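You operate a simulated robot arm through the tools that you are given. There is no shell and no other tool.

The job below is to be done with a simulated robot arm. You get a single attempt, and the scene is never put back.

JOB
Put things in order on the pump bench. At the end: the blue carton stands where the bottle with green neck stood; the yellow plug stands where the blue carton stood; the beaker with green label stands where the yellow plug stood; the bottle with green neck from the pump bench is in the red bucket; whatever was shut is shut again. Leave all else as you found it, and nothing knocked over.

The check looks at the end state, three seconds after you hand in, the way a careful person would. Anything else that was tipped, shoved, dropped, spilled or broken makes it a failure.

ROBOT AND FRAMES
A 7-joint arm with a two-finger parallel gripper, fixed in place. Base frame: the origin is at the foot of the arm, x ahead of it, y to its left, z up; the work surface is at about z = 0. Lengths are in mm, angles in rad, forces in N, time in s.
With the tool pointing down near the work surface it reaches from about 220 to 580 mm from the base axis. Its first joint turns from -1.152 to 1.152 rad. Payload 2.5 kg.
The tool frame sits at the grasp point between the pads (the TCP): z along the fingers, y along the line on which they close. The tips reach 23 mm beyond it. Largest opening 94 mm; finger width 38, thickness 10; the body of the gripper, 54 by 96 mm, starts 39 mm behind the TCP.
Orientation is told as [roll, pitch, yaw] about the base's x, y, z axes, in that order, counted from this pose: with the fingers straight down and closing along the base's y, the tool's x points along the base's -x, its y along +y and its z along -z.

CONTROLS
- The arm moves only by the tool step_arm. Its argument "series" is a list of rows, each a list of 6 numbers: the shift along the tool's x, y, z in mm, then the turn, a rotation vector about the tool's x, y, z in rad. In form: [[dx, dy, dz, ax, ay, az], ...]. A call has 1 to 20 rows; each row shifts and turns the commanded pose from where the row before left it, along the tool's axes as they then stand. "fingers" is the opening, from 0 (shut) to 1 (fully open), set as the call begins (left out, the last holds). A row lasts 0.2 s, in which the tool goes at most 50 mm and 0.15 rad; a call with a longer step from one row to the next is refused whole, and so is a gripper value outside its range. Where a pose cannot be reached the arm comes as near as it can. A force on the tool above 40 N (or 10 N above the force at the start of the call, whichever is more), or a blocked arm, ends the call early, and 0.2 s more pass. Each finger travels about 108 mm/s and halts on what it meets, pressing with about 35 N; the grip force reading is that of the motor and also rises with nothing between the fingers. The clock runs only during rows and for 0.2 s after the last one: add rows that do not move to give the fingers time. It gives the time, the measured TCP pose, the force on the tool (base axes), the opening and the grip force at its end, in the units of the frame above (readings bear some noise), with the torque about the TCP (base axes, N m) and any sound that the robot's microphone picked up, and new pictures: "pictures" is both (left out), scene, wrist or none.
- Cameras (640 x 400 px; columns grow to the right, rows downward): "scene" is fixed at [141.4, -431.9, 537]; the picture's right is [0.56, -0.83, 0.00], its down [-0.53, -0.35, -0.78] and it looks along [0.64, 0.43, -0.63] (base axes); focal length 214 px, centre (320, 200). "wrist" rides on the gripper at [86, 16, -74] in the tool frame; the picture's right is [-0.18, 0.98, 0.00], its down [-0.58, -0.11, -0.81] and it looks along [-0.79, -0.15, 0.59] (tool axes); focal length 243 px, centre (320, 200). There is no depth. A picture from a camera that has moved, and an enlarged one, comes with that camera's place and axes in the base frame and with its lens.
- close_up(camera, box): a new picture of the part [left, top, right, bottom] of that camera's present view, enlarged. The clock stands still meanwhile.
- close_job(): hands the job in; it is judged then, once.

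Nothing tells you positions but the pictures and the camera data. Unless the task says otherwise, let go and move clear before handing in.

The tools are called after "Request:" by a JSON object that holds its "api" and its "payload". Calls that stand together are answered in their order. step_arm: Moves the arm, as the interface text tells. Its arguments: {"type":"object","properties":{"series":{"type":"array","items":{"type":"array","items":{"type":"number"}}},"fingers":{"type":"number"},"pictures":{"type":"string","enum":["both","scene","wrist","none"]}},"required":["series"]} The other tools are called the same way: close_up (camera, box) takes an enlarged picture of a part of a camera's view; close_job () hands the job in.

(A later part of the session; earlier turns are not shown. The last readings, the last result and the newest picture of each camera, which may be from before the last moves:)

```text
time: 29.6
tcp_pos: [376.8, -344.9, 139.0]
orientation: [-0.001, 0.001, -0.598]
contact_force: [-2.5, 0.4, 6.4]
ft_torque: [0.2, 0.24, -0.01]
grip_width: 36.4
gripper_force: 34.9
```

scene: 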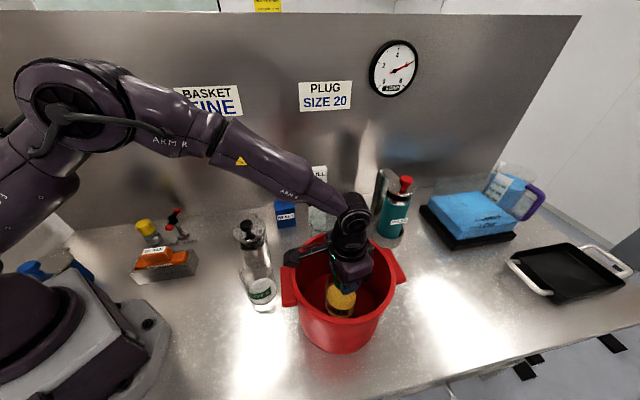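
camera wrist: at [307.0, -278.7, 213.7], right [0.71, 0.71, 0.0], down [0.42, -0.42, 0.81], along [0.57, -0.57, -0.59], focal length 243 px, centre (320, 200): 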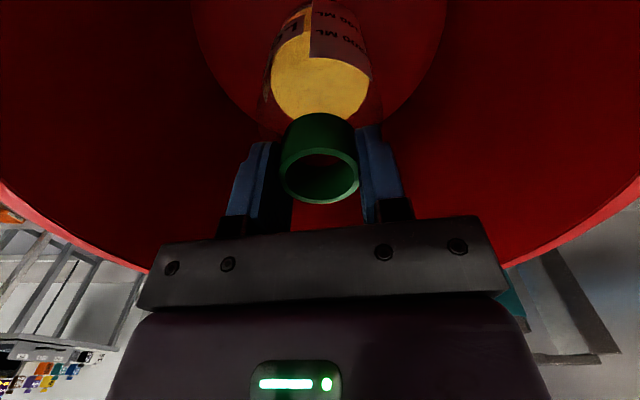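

Contact recurs at the same height and at the bottle's own 40 mm radius, so it is the bottle's foot on the bucket floor. I'll ease up 1 mm and release.

Request:
{"api": "step_arm", "payload": {"series": [[0, 0, -1, 0, 0, 0], [0, 0, 0, 0, 0, 0]], "pictures": "none"}}

Request:
{"api": "step_arm", "payload": {"series": [[0, 0, 0, 0, 0, 0], [0, 0, 0, 0, 0, 0], [0, 0, 0, 0, 0, 0]], "fingers": 0.68, "pictures": "both"}}

```text
time: 30.2
tcp_pos: [377.8, -345.0, 139.5]
orientation: [0.0, 0.0, -0.599]
contact_force: [0.2, -0.1, -0.7]
ft_torque: [0.0, 0.0, -0.01]
grip_width: 36.6
gripper_force: 34.9
```

```text
time: 31.0
tcp_pos: [378.0, -344.6, 139.5]
orientation: [0.0, 0.001, -0.599]
contact_force: [-0.3, 0.1, -0.1]
ft_torque: [0.03, 0.01, 0.01]
grip_width: 63.9
gripper_force: 0.1
camera wrist: at [314.6, -284.3, 214.4], right [0.71, 0.71, 0.0], down [0.42, -0.42, 0.81], along [0.57, -0.57, -0.59], focal length 243 px, centre (320, 200)
```

scene: 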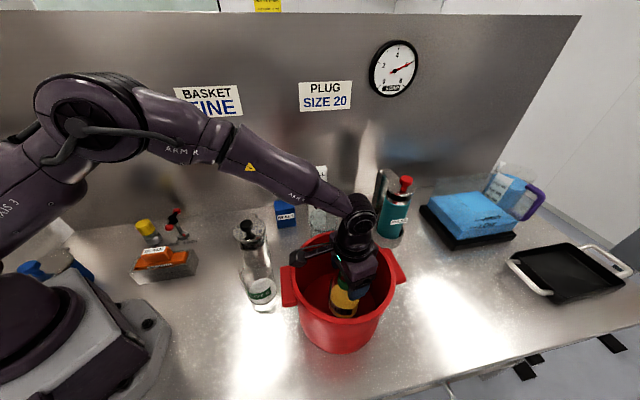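
wrist: 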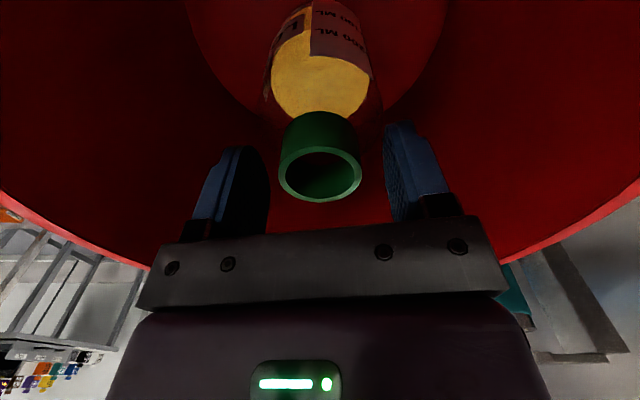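

The bottle is released and standing in the bucket. I'll rise straight up and check it.

Request:
{"api": "step_arm", "payload": {"series": [[0, 0, -15, 0, 0, 0], [0, 0, -25, 0, 0, 0], [0, 0, -35, 0, 0, 0], [0, 0, -35, 0, 0, 0], [0, 0, -35, 0, 0, 0], [0, 0, -35, 0, 0, 0], [0, 0, -30, 0, 0, 0], [0, 0, 0, 0, 0, 0]], "pictures": "both"}}

```text
time: 32.8
tcp_pos: [376.7, -346.6, 352.1]
orientation: [0.0, 0.0, -0.599]
contact_force: [-1.1, -0.6, -0.9]
ft_torque: [0.02, -0.01, -0.01]
grip_width: 64.0
gripper_force: 0.0
camera wrist: at [315.2, -284.5, 426.0], right [0.71, 0.71, 0.0], down [0.42, -0.42, 0.81], along [0.57, -0.57, -0.59], focal length 243 px, centre (320, 200)
```

scene: 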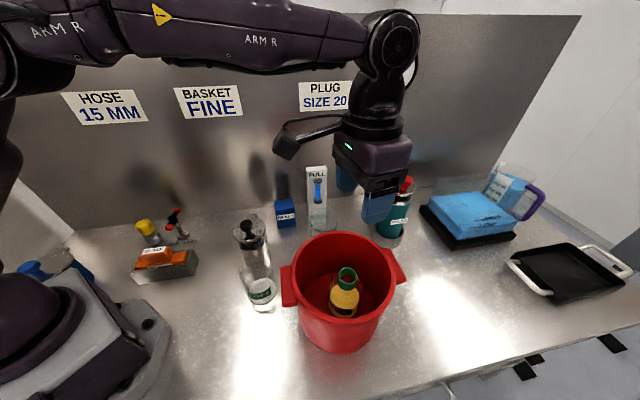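
wrist: 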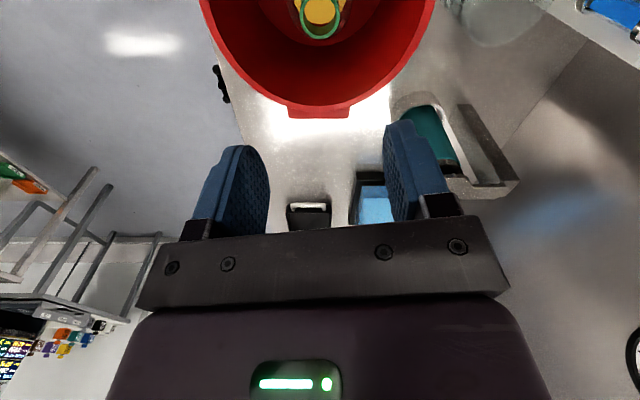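

The bottle stands upright in the bucket. Next is the blue carton, so I'll travel over it with the tool turned to the wall's 45° and look down.

Request:
{"api": "step_arm", "payload": {"series": [[0, 0, 0, 0, 0, 0.0925], [0, 0, 0, 0, 0, 0.0925], [11.9, 31.4, 0, 0, 0, 0], [11.9, 31.4, 0, 0, 0, 0], [11.9, 31.4, 0, 0, 0, 0], [11.9, 31.4, 0, 0, 0, 0], [11.9, 31.4, 0, 0, 0, 0], [11.9, 31.4, 0, 0, 0, 0], [11.9, 31.4, 0, 0, 0, 0], [11.9, 31.4, 0, 0, 0, 0], [11.9, 31.4, 0, 0, 0, 0], [11.9, 31.4, 0, 0, 0, 0], [0, 0, 35, 0, 0, 0], [0, 0, 35, 0, 0, 0], [0, 0, 35, 0, 0, 0], [0, 0, 0, 0, 0, 0]], "fingers": 1.0, "pictures": "both"}}

```text
time: 36.2
tcp_pos: [511.8, -40.9, 244.9]
orientation: [0.0, 0.001, -0.783]
contact_force: [0.3, -0.7, 0.7]
ft_torque: [-0.01, 0.03, -0.04]
grip_width: 94.0
gripper_force: 0.0
camera wrist: at [462.8, 31.9, 319.4], right [0.82, 0.57, 0.0], down [0.34, -0.49, 0.81], along [0.46, -0.66, -0.59], focal length 243 px, centre (320, 200)
```

scene: 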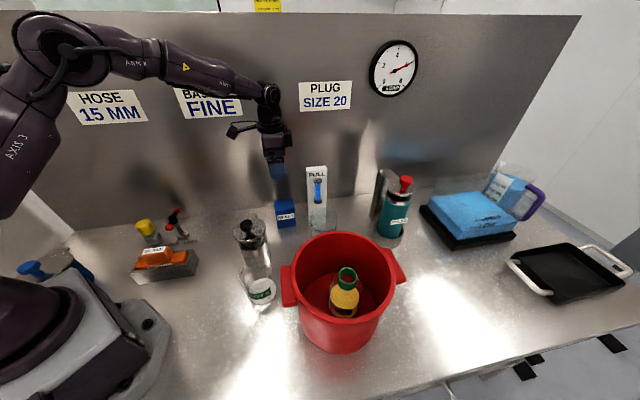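
wrist: 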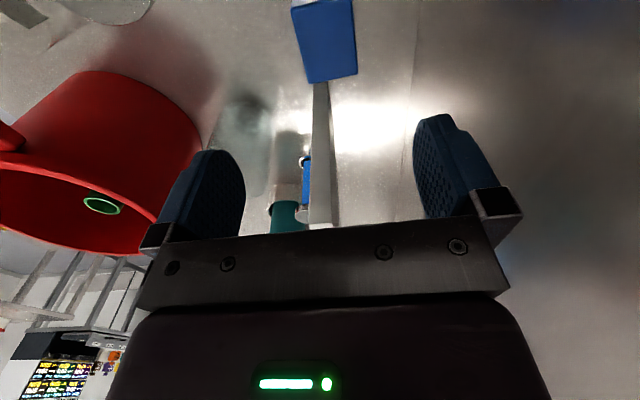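

Request:
{"api": "close_up", "payload": {"camera": "wrist", "box": [260, 0, 390, 100]}}

Request:
{"api": "close_up", "payload": {"camera": "scene", "box": [240, 140, 350, 240]}}

```text
4.00 times, centred on (325, 50) of wrist
camera zoom: at [462.8, 31.9, 319.4], right [0.82, 0.57, 0.0], down [0.34, -0.49, 0.81], along [0.46, -0.66, -0.59], focal length 970 px, centre (300, 800)
```

zoom: 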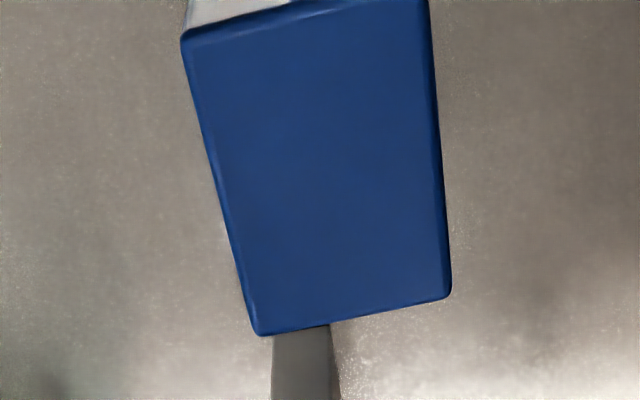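

```text
4.00 times, centred on (295, 190) of scene
camera zoom: at [141.4, -431.9, 537.0], right [0.56, -0.83, 0.0], down [-0.53, -0.35, -0.78], along [0.64, 0.43, -0.63], focal length 858 px, centre (420, 240)
```

zoom: 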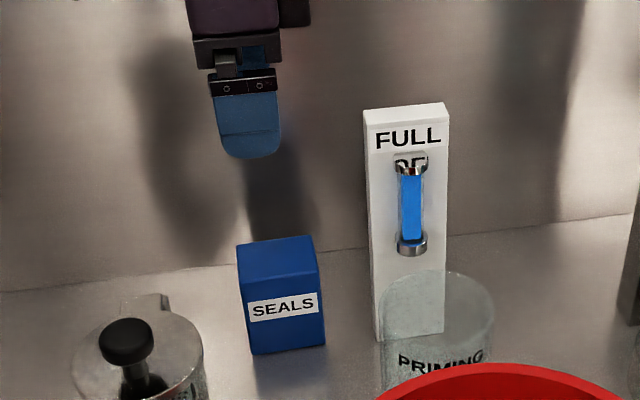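

The carton's top is about 49×63 mm, centred at (521.5,-40), 78 mm tall, with its short side along the tool's closing line. I'll centre over it and descend to just above it.

Request:
{"api": "step_arm", "payload": {"series": [[-6.5, 7.2, 20, 0, 0, 0], [0, 0, 35, 0, 0, 0], [0, 0, 35, 0, 0, 0], [0, 0, 35, 0, 0, 0], [0, 0, 10, 0, 0, 0], [0, 0, 0, 0, 0, 0]], "pictures": "both"}}

```text
time: 37.6
tcp_pos: [523.5, -37.5, 111.3]
orientation: [-0.001, 0.001, -0.786]
contact_force: [0.0, -0.2, 0.8]
ft_torque: [0.05, 0.03, 0.04]
grip_width: 93.9
gripper_force: 0.0
camera wrist: at [473.5, 33.8, 184.3], right [0.82, 0.57, 0.0], down [0.33, -0.49, 0.81], along [0.46, -0.66, -0.59], focal length 243 px, centre (320, 200)
```

scene: 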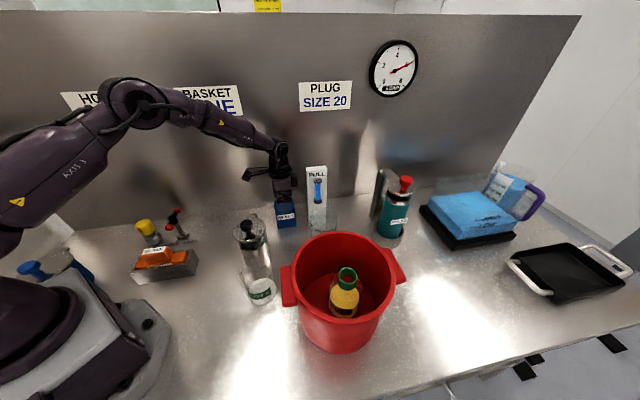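
wrist: 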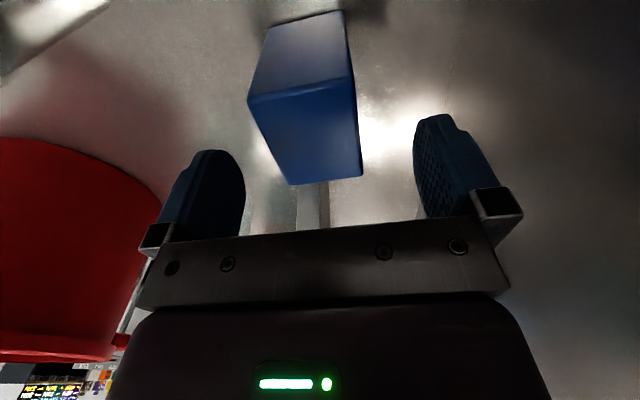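

The carton is well inside the finger opening. I'll descend to grasp height (TCP z≈52) and close.

Request:
{"api": "step_arm", "payload": {"series": [[0, -3, 20, 0, 0, 0], [0, 0, 20, 0, 0, 0], [0, 0, 19, 0, 0, 0], [0, 0, 0, 0, 0, 0]], "pictures": "wrist"}}

Request:
{"api": "step_arm", "payload": {"series": [[0, 0, 0, 0, 0, 0], [0, 0, 0, 0, 0, 0], [0, 0, 0, 0, 0, 0]], "fingers": 0.42, "pictures": "wrist"}}

```text
time: 38.6
tcp_pos: [520.4, -40.7, 52.2]
orientation: [0.001, 0.0, -0.783]
contact_force: [0.8, -0.7, -0.4]
ft_torque: [0.01, 0.03, 0.01]
grip_width: 94.2
gripper_force: 0.1
camera wrist: at [471.1, 31.2, 125.4], right [0.82, 0.57, 0.0], down [0.33, -0.49, 0.81], along [0.46, -0.66, -0.59], focal length 243 px, centre (320, 200)
```

wrist: 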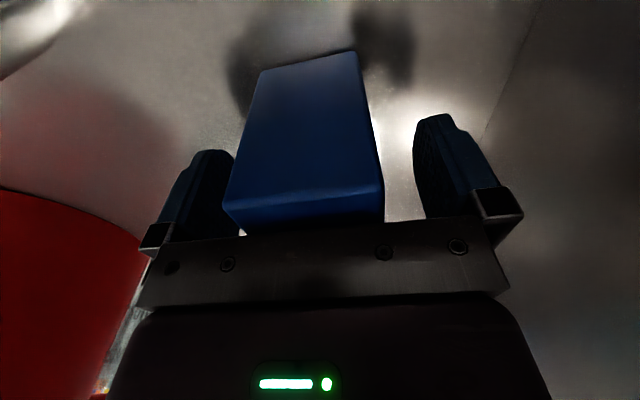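

```text
time: 39.4
tcp_pos: [522.0, -39.8, 51.6]
orientation: [-0.001, -0.001, -0.783]
contact_force: [0.4, -0.4, -0.6]
ft_torque: [-0.02, -0.07, 0.01]
grip_width: 49.7
gripper_force: 35.3
camera wrist: at [471.1, 31.2, 125.7], right [0.82, 0.57, 0.0], down [0.34, -0.49, 0.81], along [0.46, -0.66, -0.59], focal length 243 px, centre (320, 200)
```

wrist: 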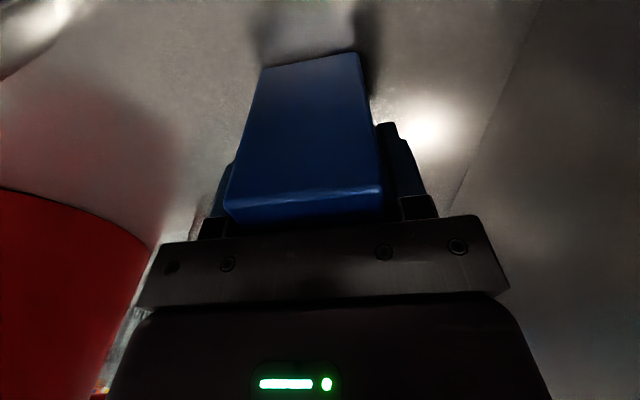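

The carton is gripped (49.7 mm). I'll test it with a small lift.

Request:
{"api": "step_arm", "payload": {"series": [[0, 0, -3, 0, 0, 0], [0, 0, -3, 0, 0, 0], [0, 0, 0, 0, 0, 0]], "pictures": "wrist"}}

```text
time: 40.2
tcp_pos: [521.1, -40.0, 58.2]
orientation: [-0.001, 0.0, -0.785]
contact_force: [-0.6, 1.1, -0.2]
ft_torque: [-0.02, 0.01, 0.0]
grip_width: 49.8
gripper_force: 35.0
camera wrist: at [471.2, 31.3, 132.1], right [0.82, 0.57, 0.0], down [0.34, -0.49, 0.81], along [0.46, -0.66, -0.59], focal length 243 px, centre (320, 200)
```

wrist: 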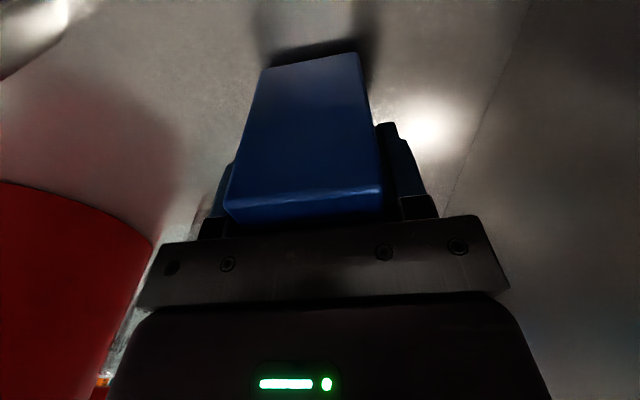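

The carton lifts freely. I'll raise it and carry it to the bottle's old spot at (351,101), keeping its 45° orientation.

Request:
{"api": "step_arm", "payload": {"series": [[0, 0, -22, 0, 0, 0], [0, 0, -30, 0, 0, 0], [0, 0, -30, 0, 0, 0], [0, 0, -30, 0, 0, 0], [0, 0, -30, 0, 0, 0], [24.5, -2.2, 0, 0, 0, 0], [24.5, -2.2, 0, 0, 0, 0], [24.5, -2.2, 0, 0, 0, 0], [24.5, -2.2, 0, 0, 0, 0], [24.5, -2.2, 0, 0, 0, 0], [24.5, -2.2, 0, 0, 0, 0], [24.5, -2.2, 0, 0, 0, 0], [24.5, -2.2, 0, 0, 0, 0], [24.5, -2.2, 0, 0, 0, 0], [0, 0, 0, 0, 0, 0]], "pictures": "both"}}

```text
time: 43.4
tcp_pos: [352.0, 100.1, 199.7]
orientation: [0.0, -0.001, -0.784]
contact_force: [-0.2, -0.2, -0.6]
ft_torque: [-0.01, -0.01, -0.02]
grip_width: 49.9
gripper_force: 34.7
camera wrist: at [300.6, 171.8, 274.5], right [0.82, 0.57, 0.0], down [0.33, -0.49, 0.81], along [0.46, -0.66, -0.59], focal length 243 px, centre (320, 200)
```

scene: 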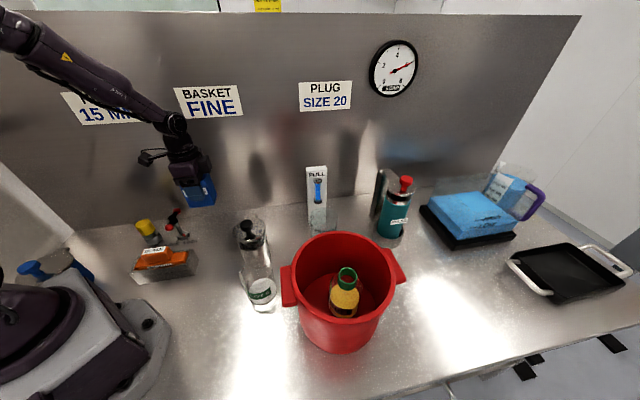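
wrist: 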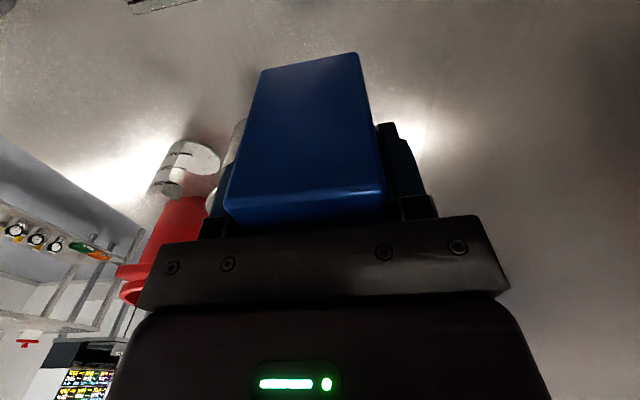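

I'm over the target spot. I'll descend partway, then check that the camera box clears the T-lever.

Request:
{"api": "step_arm", "payload": {"series": [[0, 0, 22, 0, 0, 0], [0, 0, 22, 0, 0, 0], [0, 0, 22, 0, 0, 0], [0, 0, 22, 0, 0, 0], [0, 0, 22, 0, 0, 0], [0, 0, 0, 0, 0, 0]], "pictures": "none"}}

Request:
{"api": "close_up", "payload": {"camera": "scene", "box": [120, 150, 250, 250]}}

```text
time: 44.8
tcp_pos: [351.7, 101.9, 90.7]
orientation: [0.0, 0.0, -0.783]
contact_force: [-0.5, 0.2, -0.3]
ft_torque: [-0.03, -0.02, 0.04]
grip_width: 49.7
gripper_force: 34.6
```

```text
4.00 times, centred on (185, 200) of scene
camera zoom: at [141.4, -431.9, 537.0], right [0.56, -0.83, 0.0], down [-0.53, -0.35, -0.78], along [0.64, 0.43, -0.63], focal length 858 px, centre (860, 200)
```

zoom: 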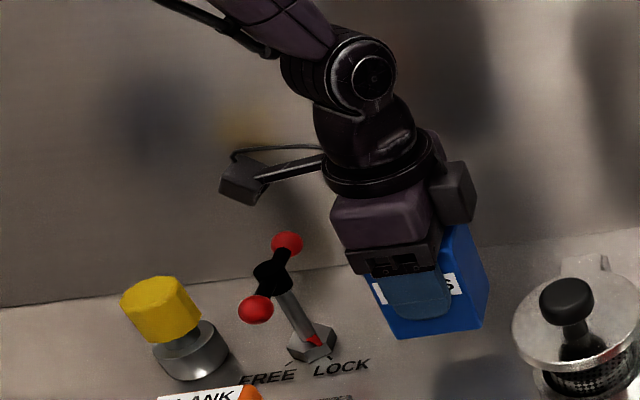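

Request:
{"api": "step_arm", "payload": {"series": [[0, 0, 10, 0, 0, 0], [0, 0, 8, 0, 0, 0], [0, 0, 7, 0, 0, 0], [0, 0, 0, 0, 0, 0]], "pictures": "none"}}

Request:
{"api": "close_up", "payload": {"camera": "scene", "box": [150, 180, 230, 240]}}

```text
time: 45.8
tcp_pos: [351.2, 101.4, 64.3]
orientation: [-0.001, -0.001, -0.785]
contact_force: [0.1, 0.4, -0.7]
ft_torque: [0.05, 0.01, -0.01]
grip_width: 49.9
gripper_force: 35.3
```

```text
6.67 times, centred on (190, 210) of scene
camera zoom: at [141.4, -431.9, 537.0], right [0.56, -0.83, 0.0], down [-0.53, -0.35, -0.78], along [0.64, 0.43, -0.63], focal length 1430 px, centre (1187, 133)
```

zoom: 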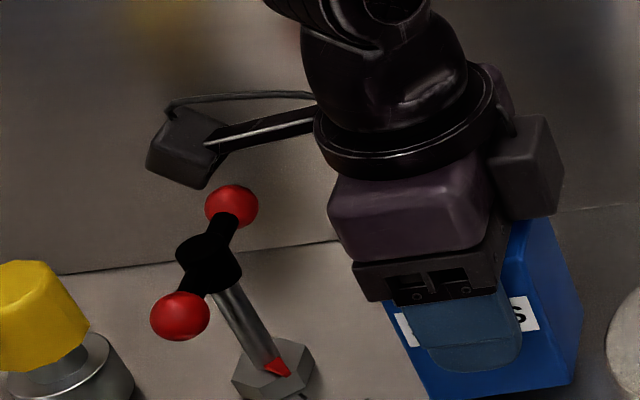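

The camera box clears the lever handle. I'll lower the last few millimetres to the surface.

Request:
{"api": "step_arm", "payload": {"series": [[0, 0, 5, 0, 0, 0], [0, 0, 4, 0, 0, 0], [0, 0, 3, 0, 0, 0], [0, 0, 0.5, 0, 0, 0], [0, 0, 0, 0, 0, 0]], "pictures": "none"}}

Request:
{"api": "close_up", "payload": {"camera": "scene", "box": [150, 180, 230, 240]}}

```text
time: 47.0
tcp_pos: [351.7, 100.8, 54.0]
orientation: [-0.001, 0.001, -0.783]
contact_force: [0.0, 0.0, -1.1]
ft_torque: [-0.02, -0.02, -0.02]
grip_width: 49.7
gripper_force: 35.2
```

```text
6.67 times, centred on (190, 210) of scene
camera zoom: at [141.4, -431.9, 537.0], right [0.56, -0.83, 0.0], down [-0.53, -0.35, -0.78], along [0.64, 0.43, -0.63], focal length 1430 px, centre (1187, 133)
```

zoom: 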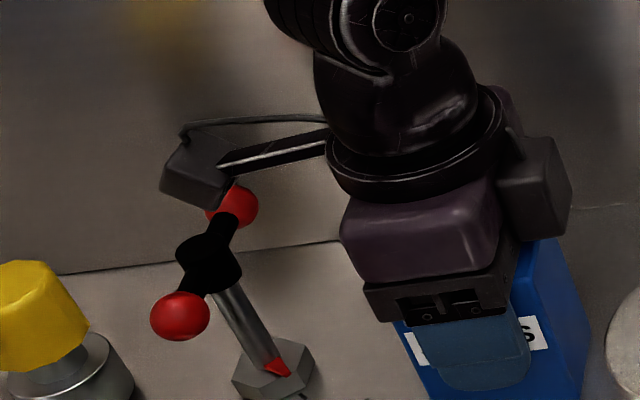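

Request:
{"api": "step_arm", "payload": {"series": [[0, 0, 1, 0, 0, 0], [0, 0, 0, 0, 0, 0]], "pictures": "none"}}

```text
time: 47.6
tcp_pos: [350.6, 101.7, 50.9]
orientation: [-0.001, 0.001, -0.783]
contact_force: [-5.9, -1.3, 15.1]
ft_torque: [-0.27, 0.05, -0.09]
grip_width: 49.7
gripper_force: 34.8
```

The carton has touched the table. I'll relieve the pressure slightly and release.

Request:
{"api": "step_arm", "payload": {"series": [[0, 0, -0.8, 0, 0, 0], [0, 0, 0, 0, 0, 0]], "pictures": "none"}}

Request:
{"api": "step_arm", "payload": {"series": [[0, 0, 0, 0, 0, 0], [0, 0, 0, 0, 0, 0], [0, 0, 0, 0, 0, 0], [0, 0, 0, 0, 0, 0]], "fingers": 0.9, "pictures": "wrist"}}

```text
time: 48.2
tcp_pos: [350.8, 100.1, 51.1]
orientation: [0.001, -0.001, -0.781]
contact_force: [-1.5, -1.3, 4.8]
ft_torque: [-0.1, -0.08, 0.0]
grip_width: 49.6
gripper_force: 35.0
```

```text
time: 49.2
tcp_pos: [350.4, 100.3, 52.1]
orientation: [-0.002, -0.001, -0.784]
contact_force: [0.5, 0.0, -0.5]
ft_torque: [0.02, 0.0, 0.0]
grip_width: 84.5
gripper_force: 0.1
camera wrist: at [301.4, 172.2, 125.8], right [0.82, 0.57, 0.0], down [0.34, -0.49, 0.81], along [0.46, -0.66, -0.59], focal length 243 px, centre (320, 200)
```

wrist: 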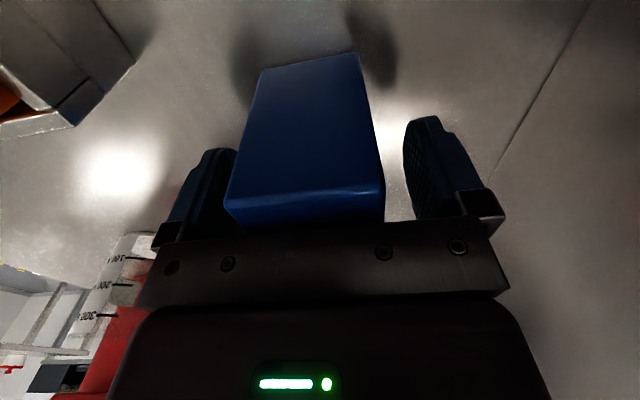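

The carton stands at the bottle's old place. I'll rise clear and check it.

Request:
{"api": "step_arm", "payload": {"series": [[0, 0, -15, 0, 0, 0], [0, 0, -25, 0, 0, 0], [0, 0, -35, 0, 0, 0], [0, 0, -35, 0, 0, 0], [0, 0, -35, 0, 0, 0], [0, 0, -35, 0, 0, 0], [0, 0, -35, 0, 0, 0], [0, 0, -30, 0, 0, 0], [0, 0, 0, 0, 0, 0]], "fingers": 1.0, "pictures": "both"}}

```text
time: 51.2
tcp_pos: [350.4, 100.3, 296.6]
orientation: [0.0, 0.001, -0.783]
contact_force: [0.2, -0.3, 0.7]
ft_torque: [0.01, 0.0, 0.0]
grip_width: 93.9
gripper_force: 0.0
camera wrist: at [300.2, 171.8, 371.0], right [0.82, 0.57, 0.0], down [0.33, -0.49, 0.81], along [0.46, -0.66, -0.59], focal length 243 px, centre (320, 200)
```

scene: 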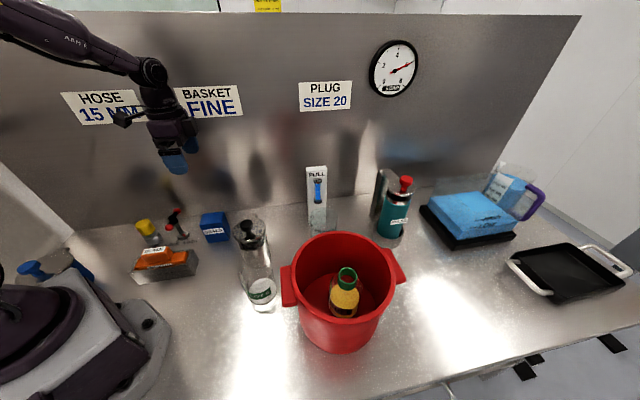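
wrist: 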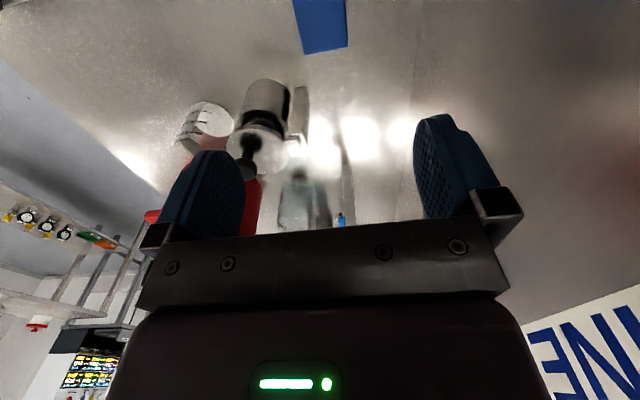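

The carton stands upright, clear of the lever. Next is the yellow plug near (221,260), so I'll move above it for a close look before touching it.

Request:
{"api": "step_arm", "payload": {"series": [[34, 3.7, 12.8, 0, 0, 0], [34, 3.7, 12.8, 0, 0, 0], [34, 3.7, 12.8, 0, 0, 0], [34, 3.7, 12.8, 0, 0, 0], [34, 3.7, 12.8, 0, 0, 0], [34, 3.7, 12.8, 0, 0, 0], [0, 0, 0, 0, 0, 0]], "pictures": "both"}}

```text
time: 52.8
tcp_pos: [220.1, 261.8, 218.8]
orientation: [0.002, 0.0, -0.784]
contact_force: [-1.0, 0.1, -0.9]
ft_torque: [0.01, 0.0, 0.0]
grip_width: 94.2
gripper_force: 0.1
camera wrist: at [170.9, 333.0, 292.5], right [0.82, 0.57, 0.0], down [0.34, -0.49, 0.81], along [0.46, -0.66, -0.59], focal length 243 px, centre (320, 200)
```

scene: 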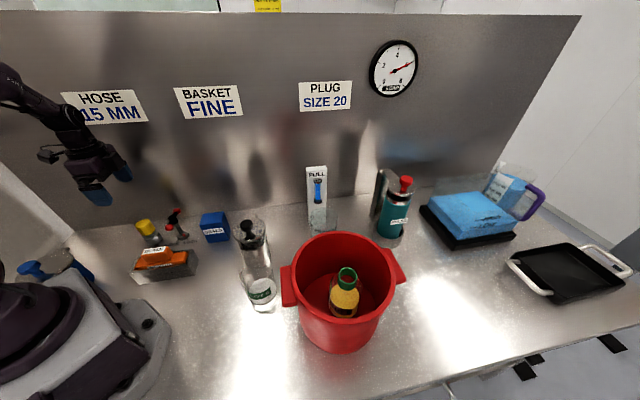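
wrist: 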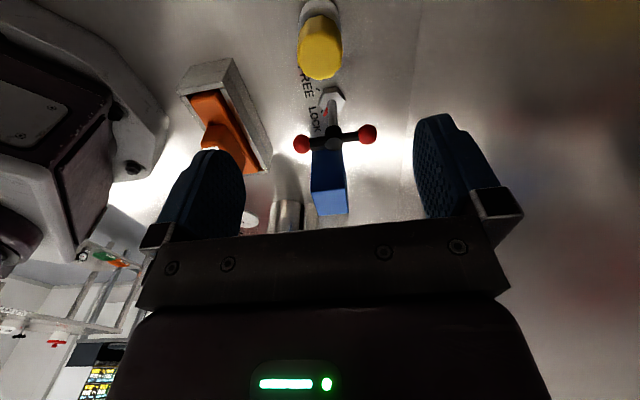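

Request:
{"api": "close_up", "payload": {"camera": "wrist", "box": [270, 0, 390, 100]}}

Request:
{"api": "close_up", "payload": {"camera": "wrist", "box": [270, 80, 400, 220]}}

Request:
{"api": "close_up", "payload": {"camera": "scene", "box": [120, 200, 200, 260]}}

```text
4.00 times, centred on (330, 50) of wrist
camera zoom: at [170.9, 333.0, 292.5], right [0.82, 0.57, 0.0], down [0.34, -0.49, 0.81], along [0.46, -0.66, -0.59], focal length 970 px, centre (280, 800)
```

zoom: 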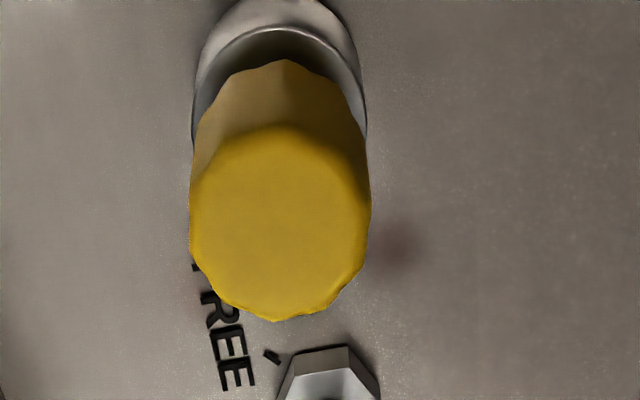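

```text
2.86 times, centred on (335, 150) of wrist
camera zoom: at [170.9, 333.0, 292.5], right [0.82, 0.57, 0.0], down [0.34, -0.49, 0.81], along [0.46, -0.66, -0.59], focal length 693 px, centre (277, 343)
```

zoom: 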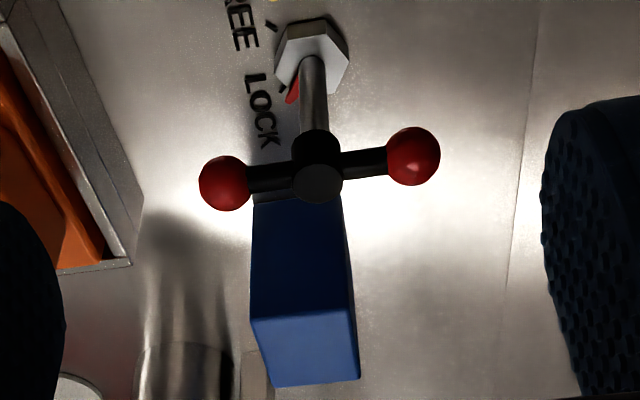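

```text
6.67 times, centred on (160, 230) of scene
camera zoom: at [141.4, -431.9, 537.0], right [0.56, -0.83, 0.0], down [-0.53, -0.35, -0.78], along [0.64, 0.43, -0.63], focal length 1430 px, centre (1387, 0)
```

zoom: 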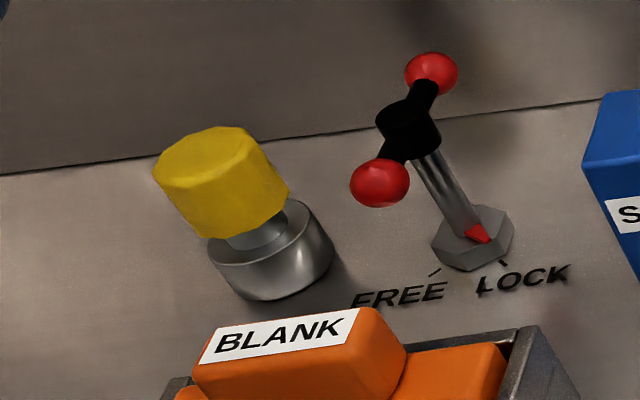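

The cap is about 38 mm across, centred near (222,258), spanning z≈43–78, with a stem and metal foot below. I'll centre over it and descend to just above it for a check.

Request:
{"api": "step_arm", "payload": {"series": [[-2.8, -0.7, 25, 0, 0, 0], [0, 0, 30, 0, 0, 0], [0, 0, 30, 0, 0, 0], [0, 0, 18, 0, 0, 0], [0, 0, 0, 0, 0, 0]], "pictures": "wrist"}}

Request:
{"api": "close_up", "payload": {"camera": "wrist", "box": [240, 30, 400, 180]}}

Request:
{"api": "close_up", "payload": {"camera": "scene", "box": [90, 160, 200, 260]}}

```text
time: 54.0
tcp_pos: [222.9, 259.0, 116.4]
orientation: [0.0, 0.0, -0.783]
contact_force: [-1.2, -0.1, -0.7]
ft_torque: [0.0, 0.0, 0.01]
grip_width: 93.9
gripper_force: 0.0
camera wrist: at [173.1, 329.0, 190.4], right [0.82, 0.57, 0.0], down [0.34, -0.49, 0.81], along [0.46, -0.66, -0.59], focal length 243 px, centre (320, 200)
```

wrist: 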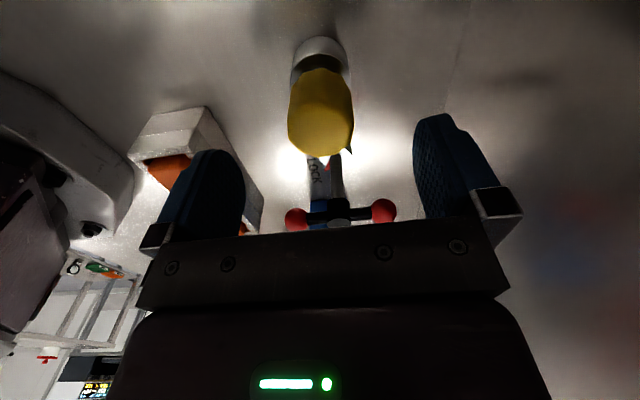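

```text
2.67 times, centred on (320, 105) of wrist
camera zoom: at [173.1, 329.0, 190.4], right [0.82, 0.57, 0.0], down [0.34, -0.49, 0.81], along [0.46, -0.66, -0.59], focal length 647 px, centre (320, 453)
```

zoom: 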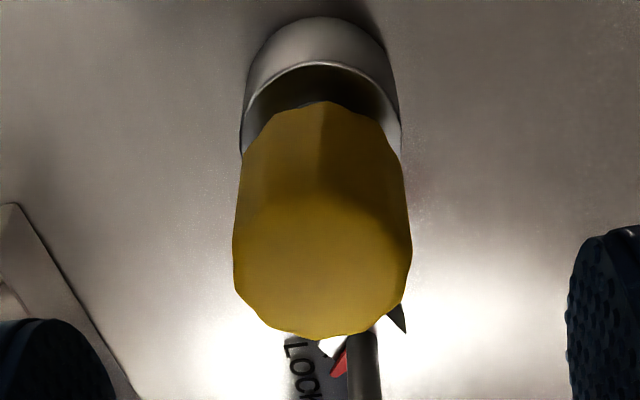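

```text
4.00 times, centred on (145, 210) of scene
camera zoom: at [141.4, -431.9, 537.0], right [0.56, -0.83, 0.0], down [-0.53, -0.35, -0.78], along [0.64, 0.43, -0.63], focal length 858 px, centre (1020, 160)
```

zoom: 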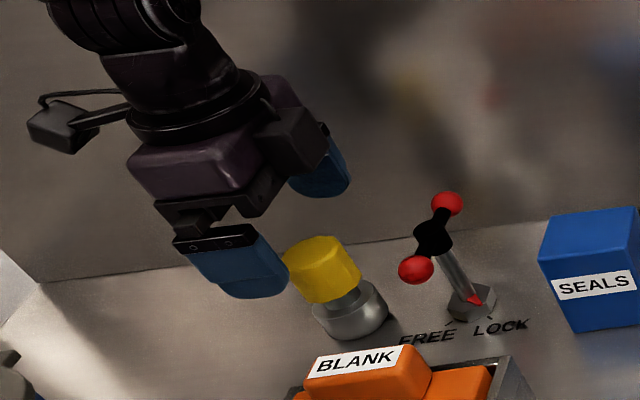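

Request:
{"api": "step_arm", "payload": {"series": [[0, 0, 20, 0, 0, 0], [0, 0, 20, 0, 0, 0], [0, 0, 9, 0, 0, 0], [0, 0, 0, 0, 0, 0]], "pictures": "wrist"}}

Request:
{"api": "close_up", "payload": {"camera": "scene", "box": [90, 160, 200, 260]}}

```text
time: 55.0
tcp_pos: [224.7, 258.2, 67.7]
orientation: [-0.001, 0.001, -0.782]
contact_force: [-0.1, -0.3, 0.7]
ft_torque: [-0.01, 0.01, 0.02]
grip_width: 93.8
gripper_force: 0.0
camera wrist: at [174.5, 329.0, 141.1], right [0.82, 0.57, 0.0], down [0.34, -0.49, 0.81], along [0.46, -0.66, -0.59], focal length 243 px, centre (320, 200)
```

wrist: 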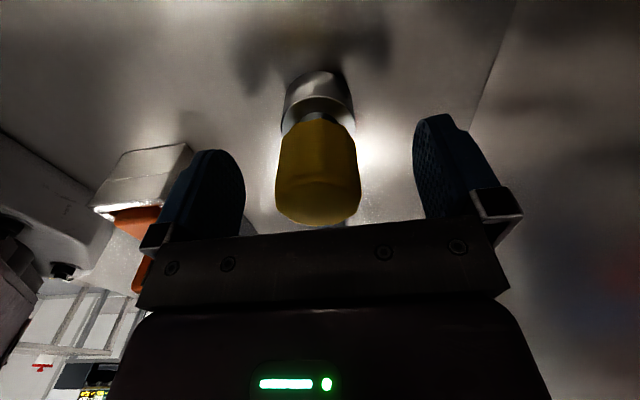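

```text
4.00 times, centred on (145, 210) of scene
camera zoom: at [141.4, -431.9, 537.0], right [0.56, -0.83, 0.0], down [-0.53, -0.35, -0.78], along [0.64, 0.43, -0.63], focal length 858 px, centre (1020, 160)
```

zoom: 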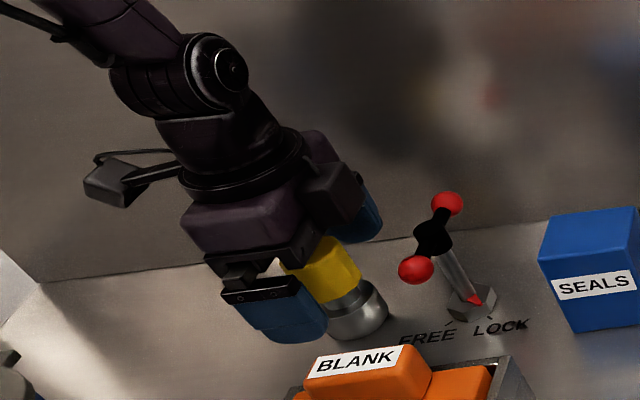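

The cap sits between the fingers. I'll close on it and test with a tiny lift.

Request:
{"api": "step_arm", "payload": {"series": [[0, 0, 0, 0, 0, 0], [0, 0, 0, 0, 0, 0], [0, 0, 0, 0, 0, 0], [0, 0, 0, 0, 0, 0]], "fingers": 0.32, "pictures": "wrist"}}

Request:
{"api": "step_arm", "payload": {"series": [[0, 0, -1, 0, 0, 0], [0, 0, 0, 0, 0, 0]], "pictures": "wrist"}}

```text
time: 56.0
tcp_pos: [224.8, 258.4, 66.9]
orientation: [-0.001, 0.001, -0.784]
contact_force: [-0.4, 0.1, 0.4]
ft_torque: [-0.01, -0.07, -0.01]
grip_width: 37.6
gripper_force: 35.3
camera wrist: at [174.5, 328.9, 141.2], right [0.82, 0.57, 0.0], down [0.34, -0.49, 0.81], along [0.46, -0.66, -0.59], focal length 243 px, centre (320, 200)
```

wrist: 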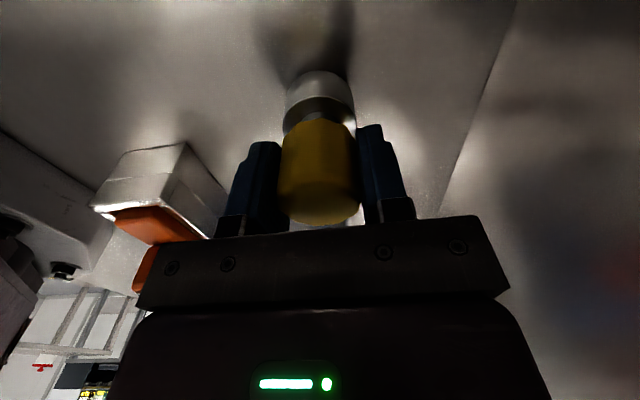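

```text
time: 56.6
tcp_pos: [224.1, 257.5, 67.9]
orientation: [0.0, 0.001, -0.782]
contact_force: [0.9, 0.6, 1.0]
ft_torque: [0.02, -0.02, 0.0]
grip_width: 37.4
gripper_force: 34.8
camera wrist: at [174.2, 329.2, 142.7], right [0.82, 0.57, 0.0], down [0.34, -0.49, 0.81], along [0.46, -0.66, -0.59], focal length 243 px, centre (320, 200)
```

wrist: 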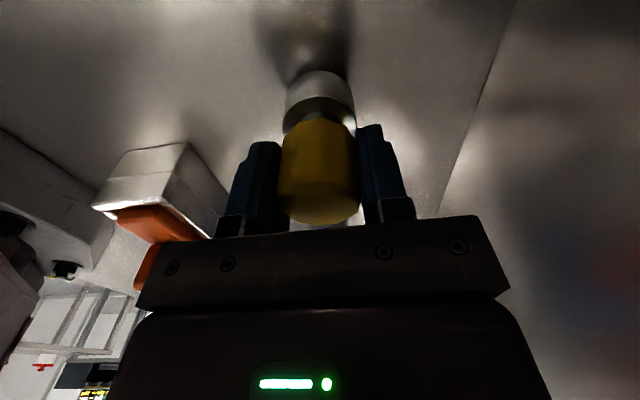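

Request:
{"api": "step_arm", "payload": {"series": [[0, 0, -1.5, 0, 0, 0], [0, 0, -1.5, 0, 0, 0], [0, 0, 0, 0, 0, 0]], "pictures": "wrist"}}

Request:
{"api": "close_up", "payload": {"camera": "wrist", "box": [250, 50, 390, 150]}}

Request:
{"api": "close_up", "payload": {"camera": "scene", "box": [130, 210, 210, 260]}}

```text
time: 57.4
tcp_pos: [224.0, 256.6, 71.4]
orientation: [-0.001, 0.0, -0.781]
contact_force: [-0.5, 0.3, -2.6]
ft_torque: [0.03, 0.0, 0.0]
grip_width: 37.6
gripper_force: 35.3
camera wrist: at [174.3, 329.1, 145.4], right [0.82, 0.57, 0.0], down [0.34, -0.49, 0.81], along [0.46, -0.66, -0.59], focal length 243 px, centre (320, 200)
```

wrist: 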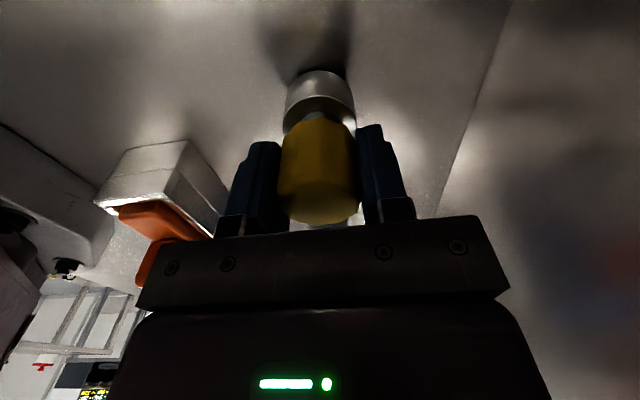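

```text
4.00 times, centred on (320, 100) of wrist
camera zoom: at [174.3, 329.1, 145.4], right [0.82, 0.57, 0.0], down [0.34, -0.49, 0.81], along [0.46, -0.66, -0.59], focal length 970 px, centre (320, 600)
```

zoom: 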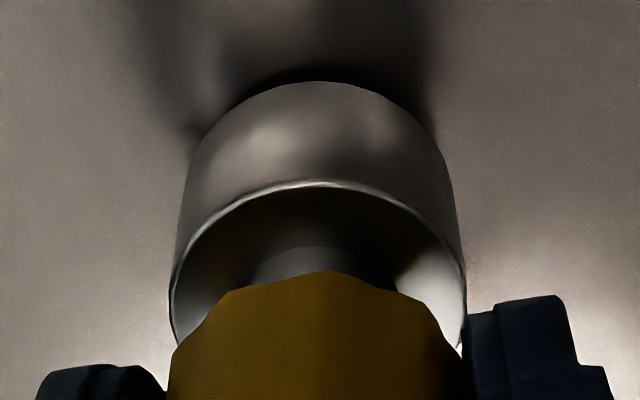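

```text
8.00 times, centred on (170, 235) of scene
camera zoom: at [141.4, -431.9, 537.0], right [0.56, -0.83, 0.0], down [-0.53, -0.35, -0.78], along [0.64, 0.43, -0.63], focal length 1716 px, centre (1520, -80)
```

zoom: 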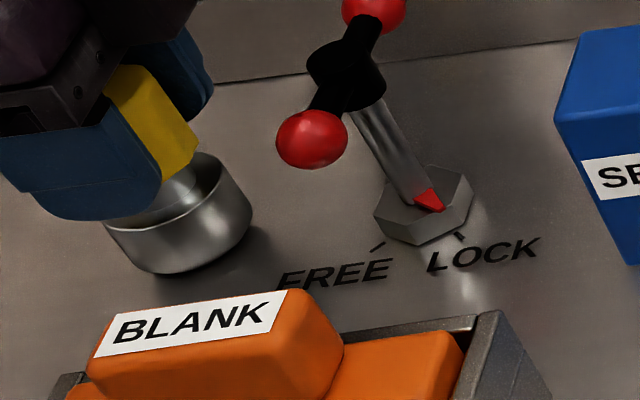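

The metal foot rises with the cap, so the plug is one free piece and nothing is locked. I'll lift it high and carry it to the carton's old spot at (521,-41).

Request:
{"api": "step_arm", "payload": {"series": [[0, 0, -15, 0, 0, 0], [0, 0, -25, 0, 0, 0], [0, 0, -35, 0, 0, 0], [0, 0, -35, 0, 0, 0], [0, 0, -35, 0, 0, 0], [0, 0, -35, 0, 0, 0], [0, 0, 0, 0, 0, 0]], "pictures": "both"}}

Request:
{"api": "step_arm", "payload": {"series": [[-12, 0, 0, 0, 0, 0], [-24, -0.2, 0, 0, 0, 0], [-32, -0.2, 0, 0, 0, 0], [-32, -0.2, 0, 0, 0, 0], [-32, -0.1, 0, 0, 0, 0], [-32, -0.1, 0, 0, 0, 0], [-32, -0.1, 0, 0, 0, 0], [-32, -0.1, 0, 0, 0, 0], [-32, -0.1, 0, 0, 0, 0], [-32, -0.1, 0, 0, 0, 0], [-32, -0.1, 0, 0, 0, 0], [-32, -0.1, 0, 0, 0, 0], [-32, -0.2, 0, 0, 0, 0], [-24, -0.2, 0, 0, 0, 0], [-11.4, -0.2, 0, 0, 0, 0], [0, 0, 0, 0, 0, 0]], "pictures": "both"}}

```text
time: 59.0
tcp_pos: [222.8, 255.8, 250.9]
orientation: [0.0, -0.001, -0.782]
contact_force: [-0.5, 0.6, -4.0]
ft_torque: [0.01, 0.0, 0.02]
grip_width: 37.5
gripper_force: 35.1
camera wrist: at [173.1, 327.6, 326.0], right [0.82, 0.57, 0.0], down [0.34, -0.49, 0.81], along [0.46, -0.66, -0.59], focal length 243 px, centre (320, 200)
```

scene: 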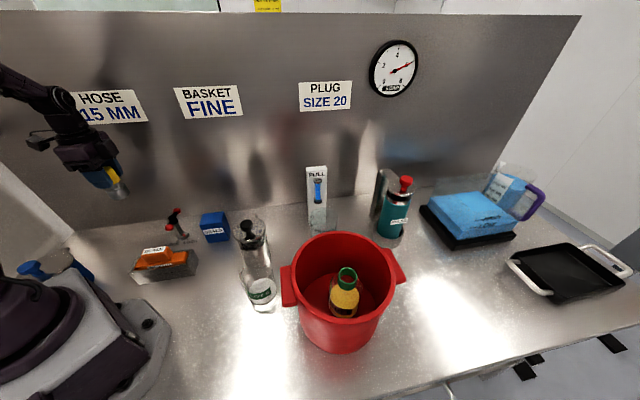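
wrist: 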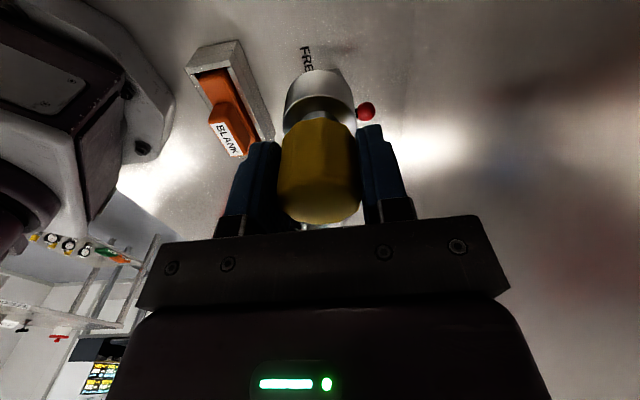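

```text
time: 62.4
tcp_pos: [523.0, -41.4, 250.4]
orientation: [-0.001, 0.0, -0.781]
contact_force: [0.9, -0.2, -3.1]
ft_torque: [0.02, -0.01, 0.04]
grip_width: 37.2
gripper_force: 34.8
camera wrist: at [473.4, 29.6, 326.2], right [0.82, 0.57, 0.0], down [0.34, -0.49, 0.81], along [0.46, -0.66, -0.59], focal length 243 px, centre (320, 200)
```

scene: 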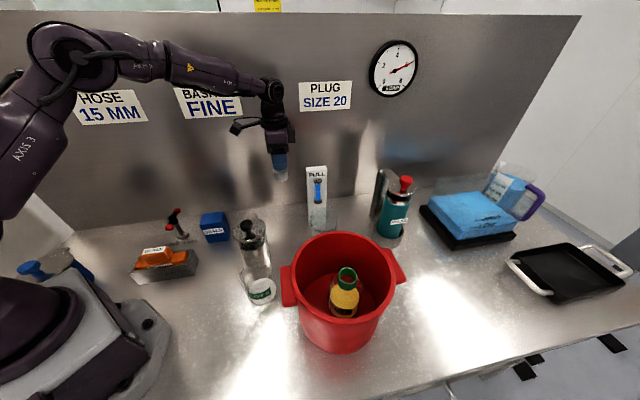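
wrist: 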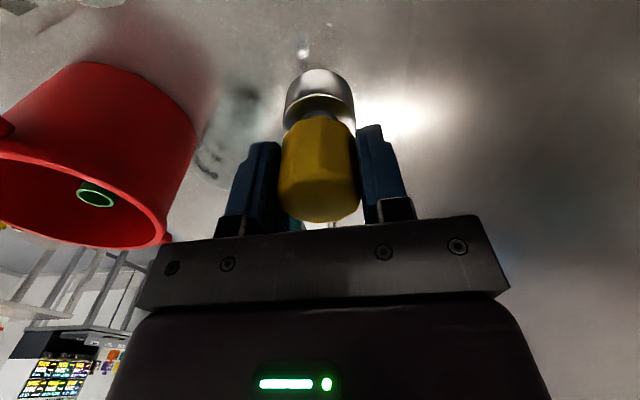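

The plug is over the carton's old place. I'll lower it, stopping just above the surface.

Request:
{"api": "step_arm", "payload": {"series": [[0, 0, 15, 0, 0, 0], [0, 0, 28, 0, 0, 0], [0, 0, 28, 0, 0, 0], [0, 0, 28, 0, 0, 0], [0, 0, 28, 0, 0, 0], [0, 0, 25, 0, 0, 0], [0, 0, 15, 0, 0, 0], [0, 0, 10, 0, 0, 0], [0, 0, 0, 0, 0, 0]], "pictures": "both"}}

```text
time: 64.4
tcp_pos: [523.1, -42.3, 76.3]
orientation: [0.0, 0.0, -0.785]
contact_force: [-0.1, -0.6, -2.9]
ft_torque: [0.0, 0.0, 0.01]
grip_width: 37.5
gripper_force: 34.7
camera wrist: at [473.1, 29.4, 149.5], right [0.82, 0.57, 0.0], down [0.34, -0.49, 0.81], along [0.46, -0.66, -0.59], focal length 243 px, centre (320, 200)
```

scene: 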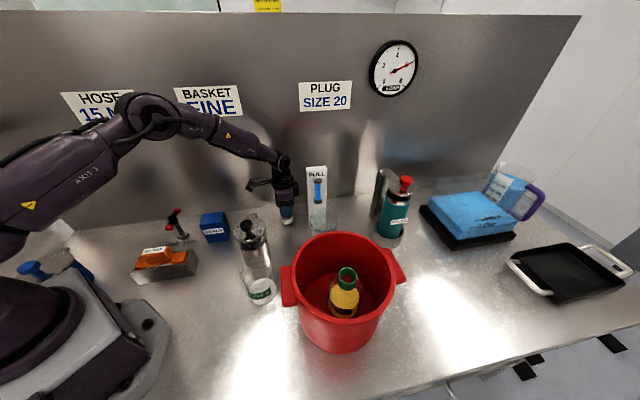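
wrist: 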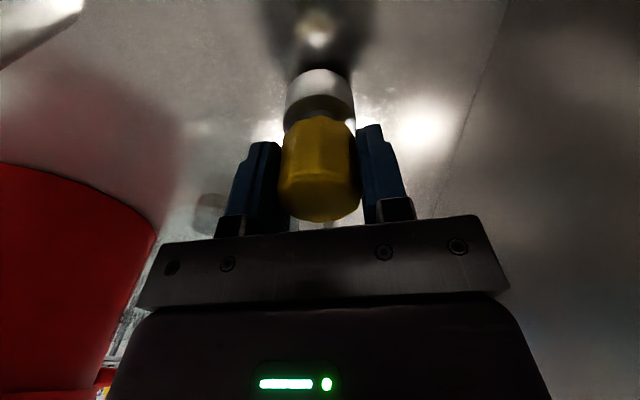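

Request:
{"api": "step_arm", "payload": {"series": [[0, 0, 4, 0, 0, 0], [0, 0, 2.5, 0, 0, 0], [0, 0, 1, 0, 0, 0], [0, 0, 0, 0, 0, 0]], "pictures": "none"}}

Request:
{"api": "step_arm", "payload": {"series": [[0, 0, 1, 0, 0, 0], [0, 0, 0, 0, 0, 0]], "pictures": "none"}}

```text
time: 65.4
tcp_pos: [522.9, -41.6, 70.0]
orientation: [0.001, -0.001, -0.783]
contact_force: [-8.1, 0.4, 20.1]
ft_torque: [0.05, 0.7, -0.06]
grip_width: 37.7
gripper_force: 34.8
```

```text
time: 66.0
tcp_pos: [522.2, -43.5, 67.8]
orientation: [0.0, -0.004, -0.784]
contact_force: [-5.6, 0.3, 23.8]
ft_torque: [-0.22, 0.3, -0.12]
grip_width: 37.2
gripper_force: 35.1
```

The plug has met the table (about 20 N). I'll relieve the pressure before releasing.

Request:
{"api": "step_arm", "payload": {"series": [[0, 0, -1.2, 0, 0, 0], [0, 0, 0, 0, 0, 0]], "pictures": "none"}}

```text
time: 66.6
tcp_pos: [523.1, -42.6, 66.6]
orientation: [-0.001, -0.002, -0.783]
contact_force: [4.6, -1.0, 8.7]
ft_torque: [-0.2, -0.42, 0.06]
grip_width: 37.8
gripper_force: 35.2
```

Request:
{"api": "step_arm", "payload": {"series": [[0, 0, -0.5, 0, 0, 0], [0, 0, 0, 0, 0, 0]], "pictures": "both"}}

Request:
{"api": "close_up", "payload": {"camera": "scene", "box": [250, 170, 340, 240]}}

```text
time: 67.2
tcp_pos: [521.5, -42.5, 68.8]
orientation: [-0.003, 0.002, -0.783]
contact_force: [1.5, 0.9, 1.4]
ft_torque: [-0.05, -0.21, -0.01]
grip_width: 37.3
gripper_force: 35.6
camera wrist: at [472.1, 29.3, 141.7], right [0.82, 0.57, 0.0], down [0.34, -0.49, 0.81], along [0.46, -0.66, -0.59], focal length 243 px, centre (320, 200)
```

scene: 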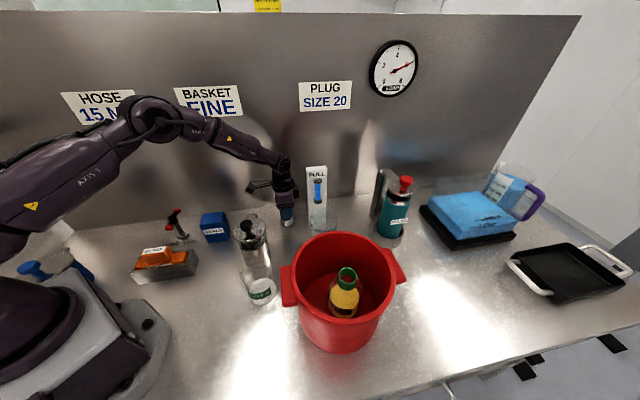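
wrist: 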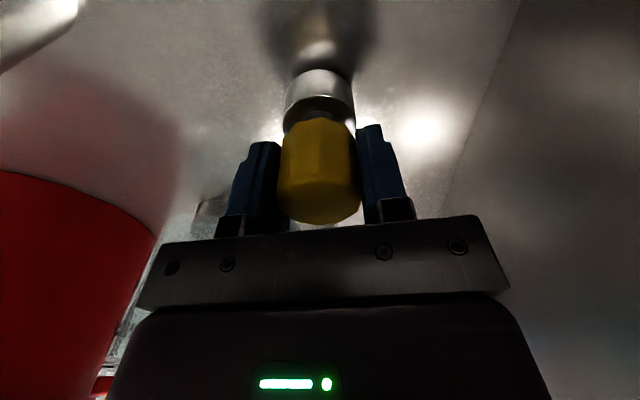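

```text
5.71 times, centred on (295, 205) of scene
camera zoom: at [141.3, -431.9, 537.0], right [0.56, -0.83, 0.0], down [-0.53, -0.35, -0.78], along [0.64, 0.43, -0.63], focal length 1226 px, centre (463, 171)
```

zoom: 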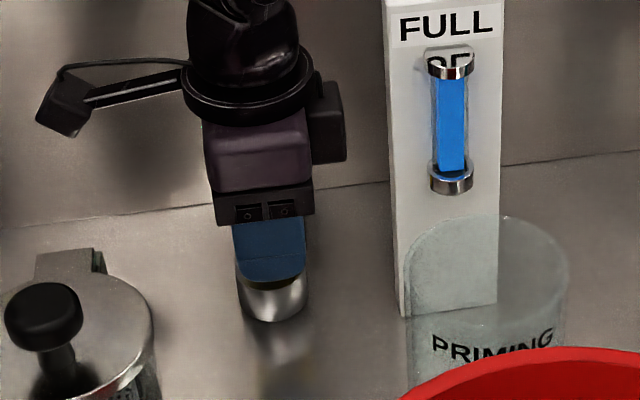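

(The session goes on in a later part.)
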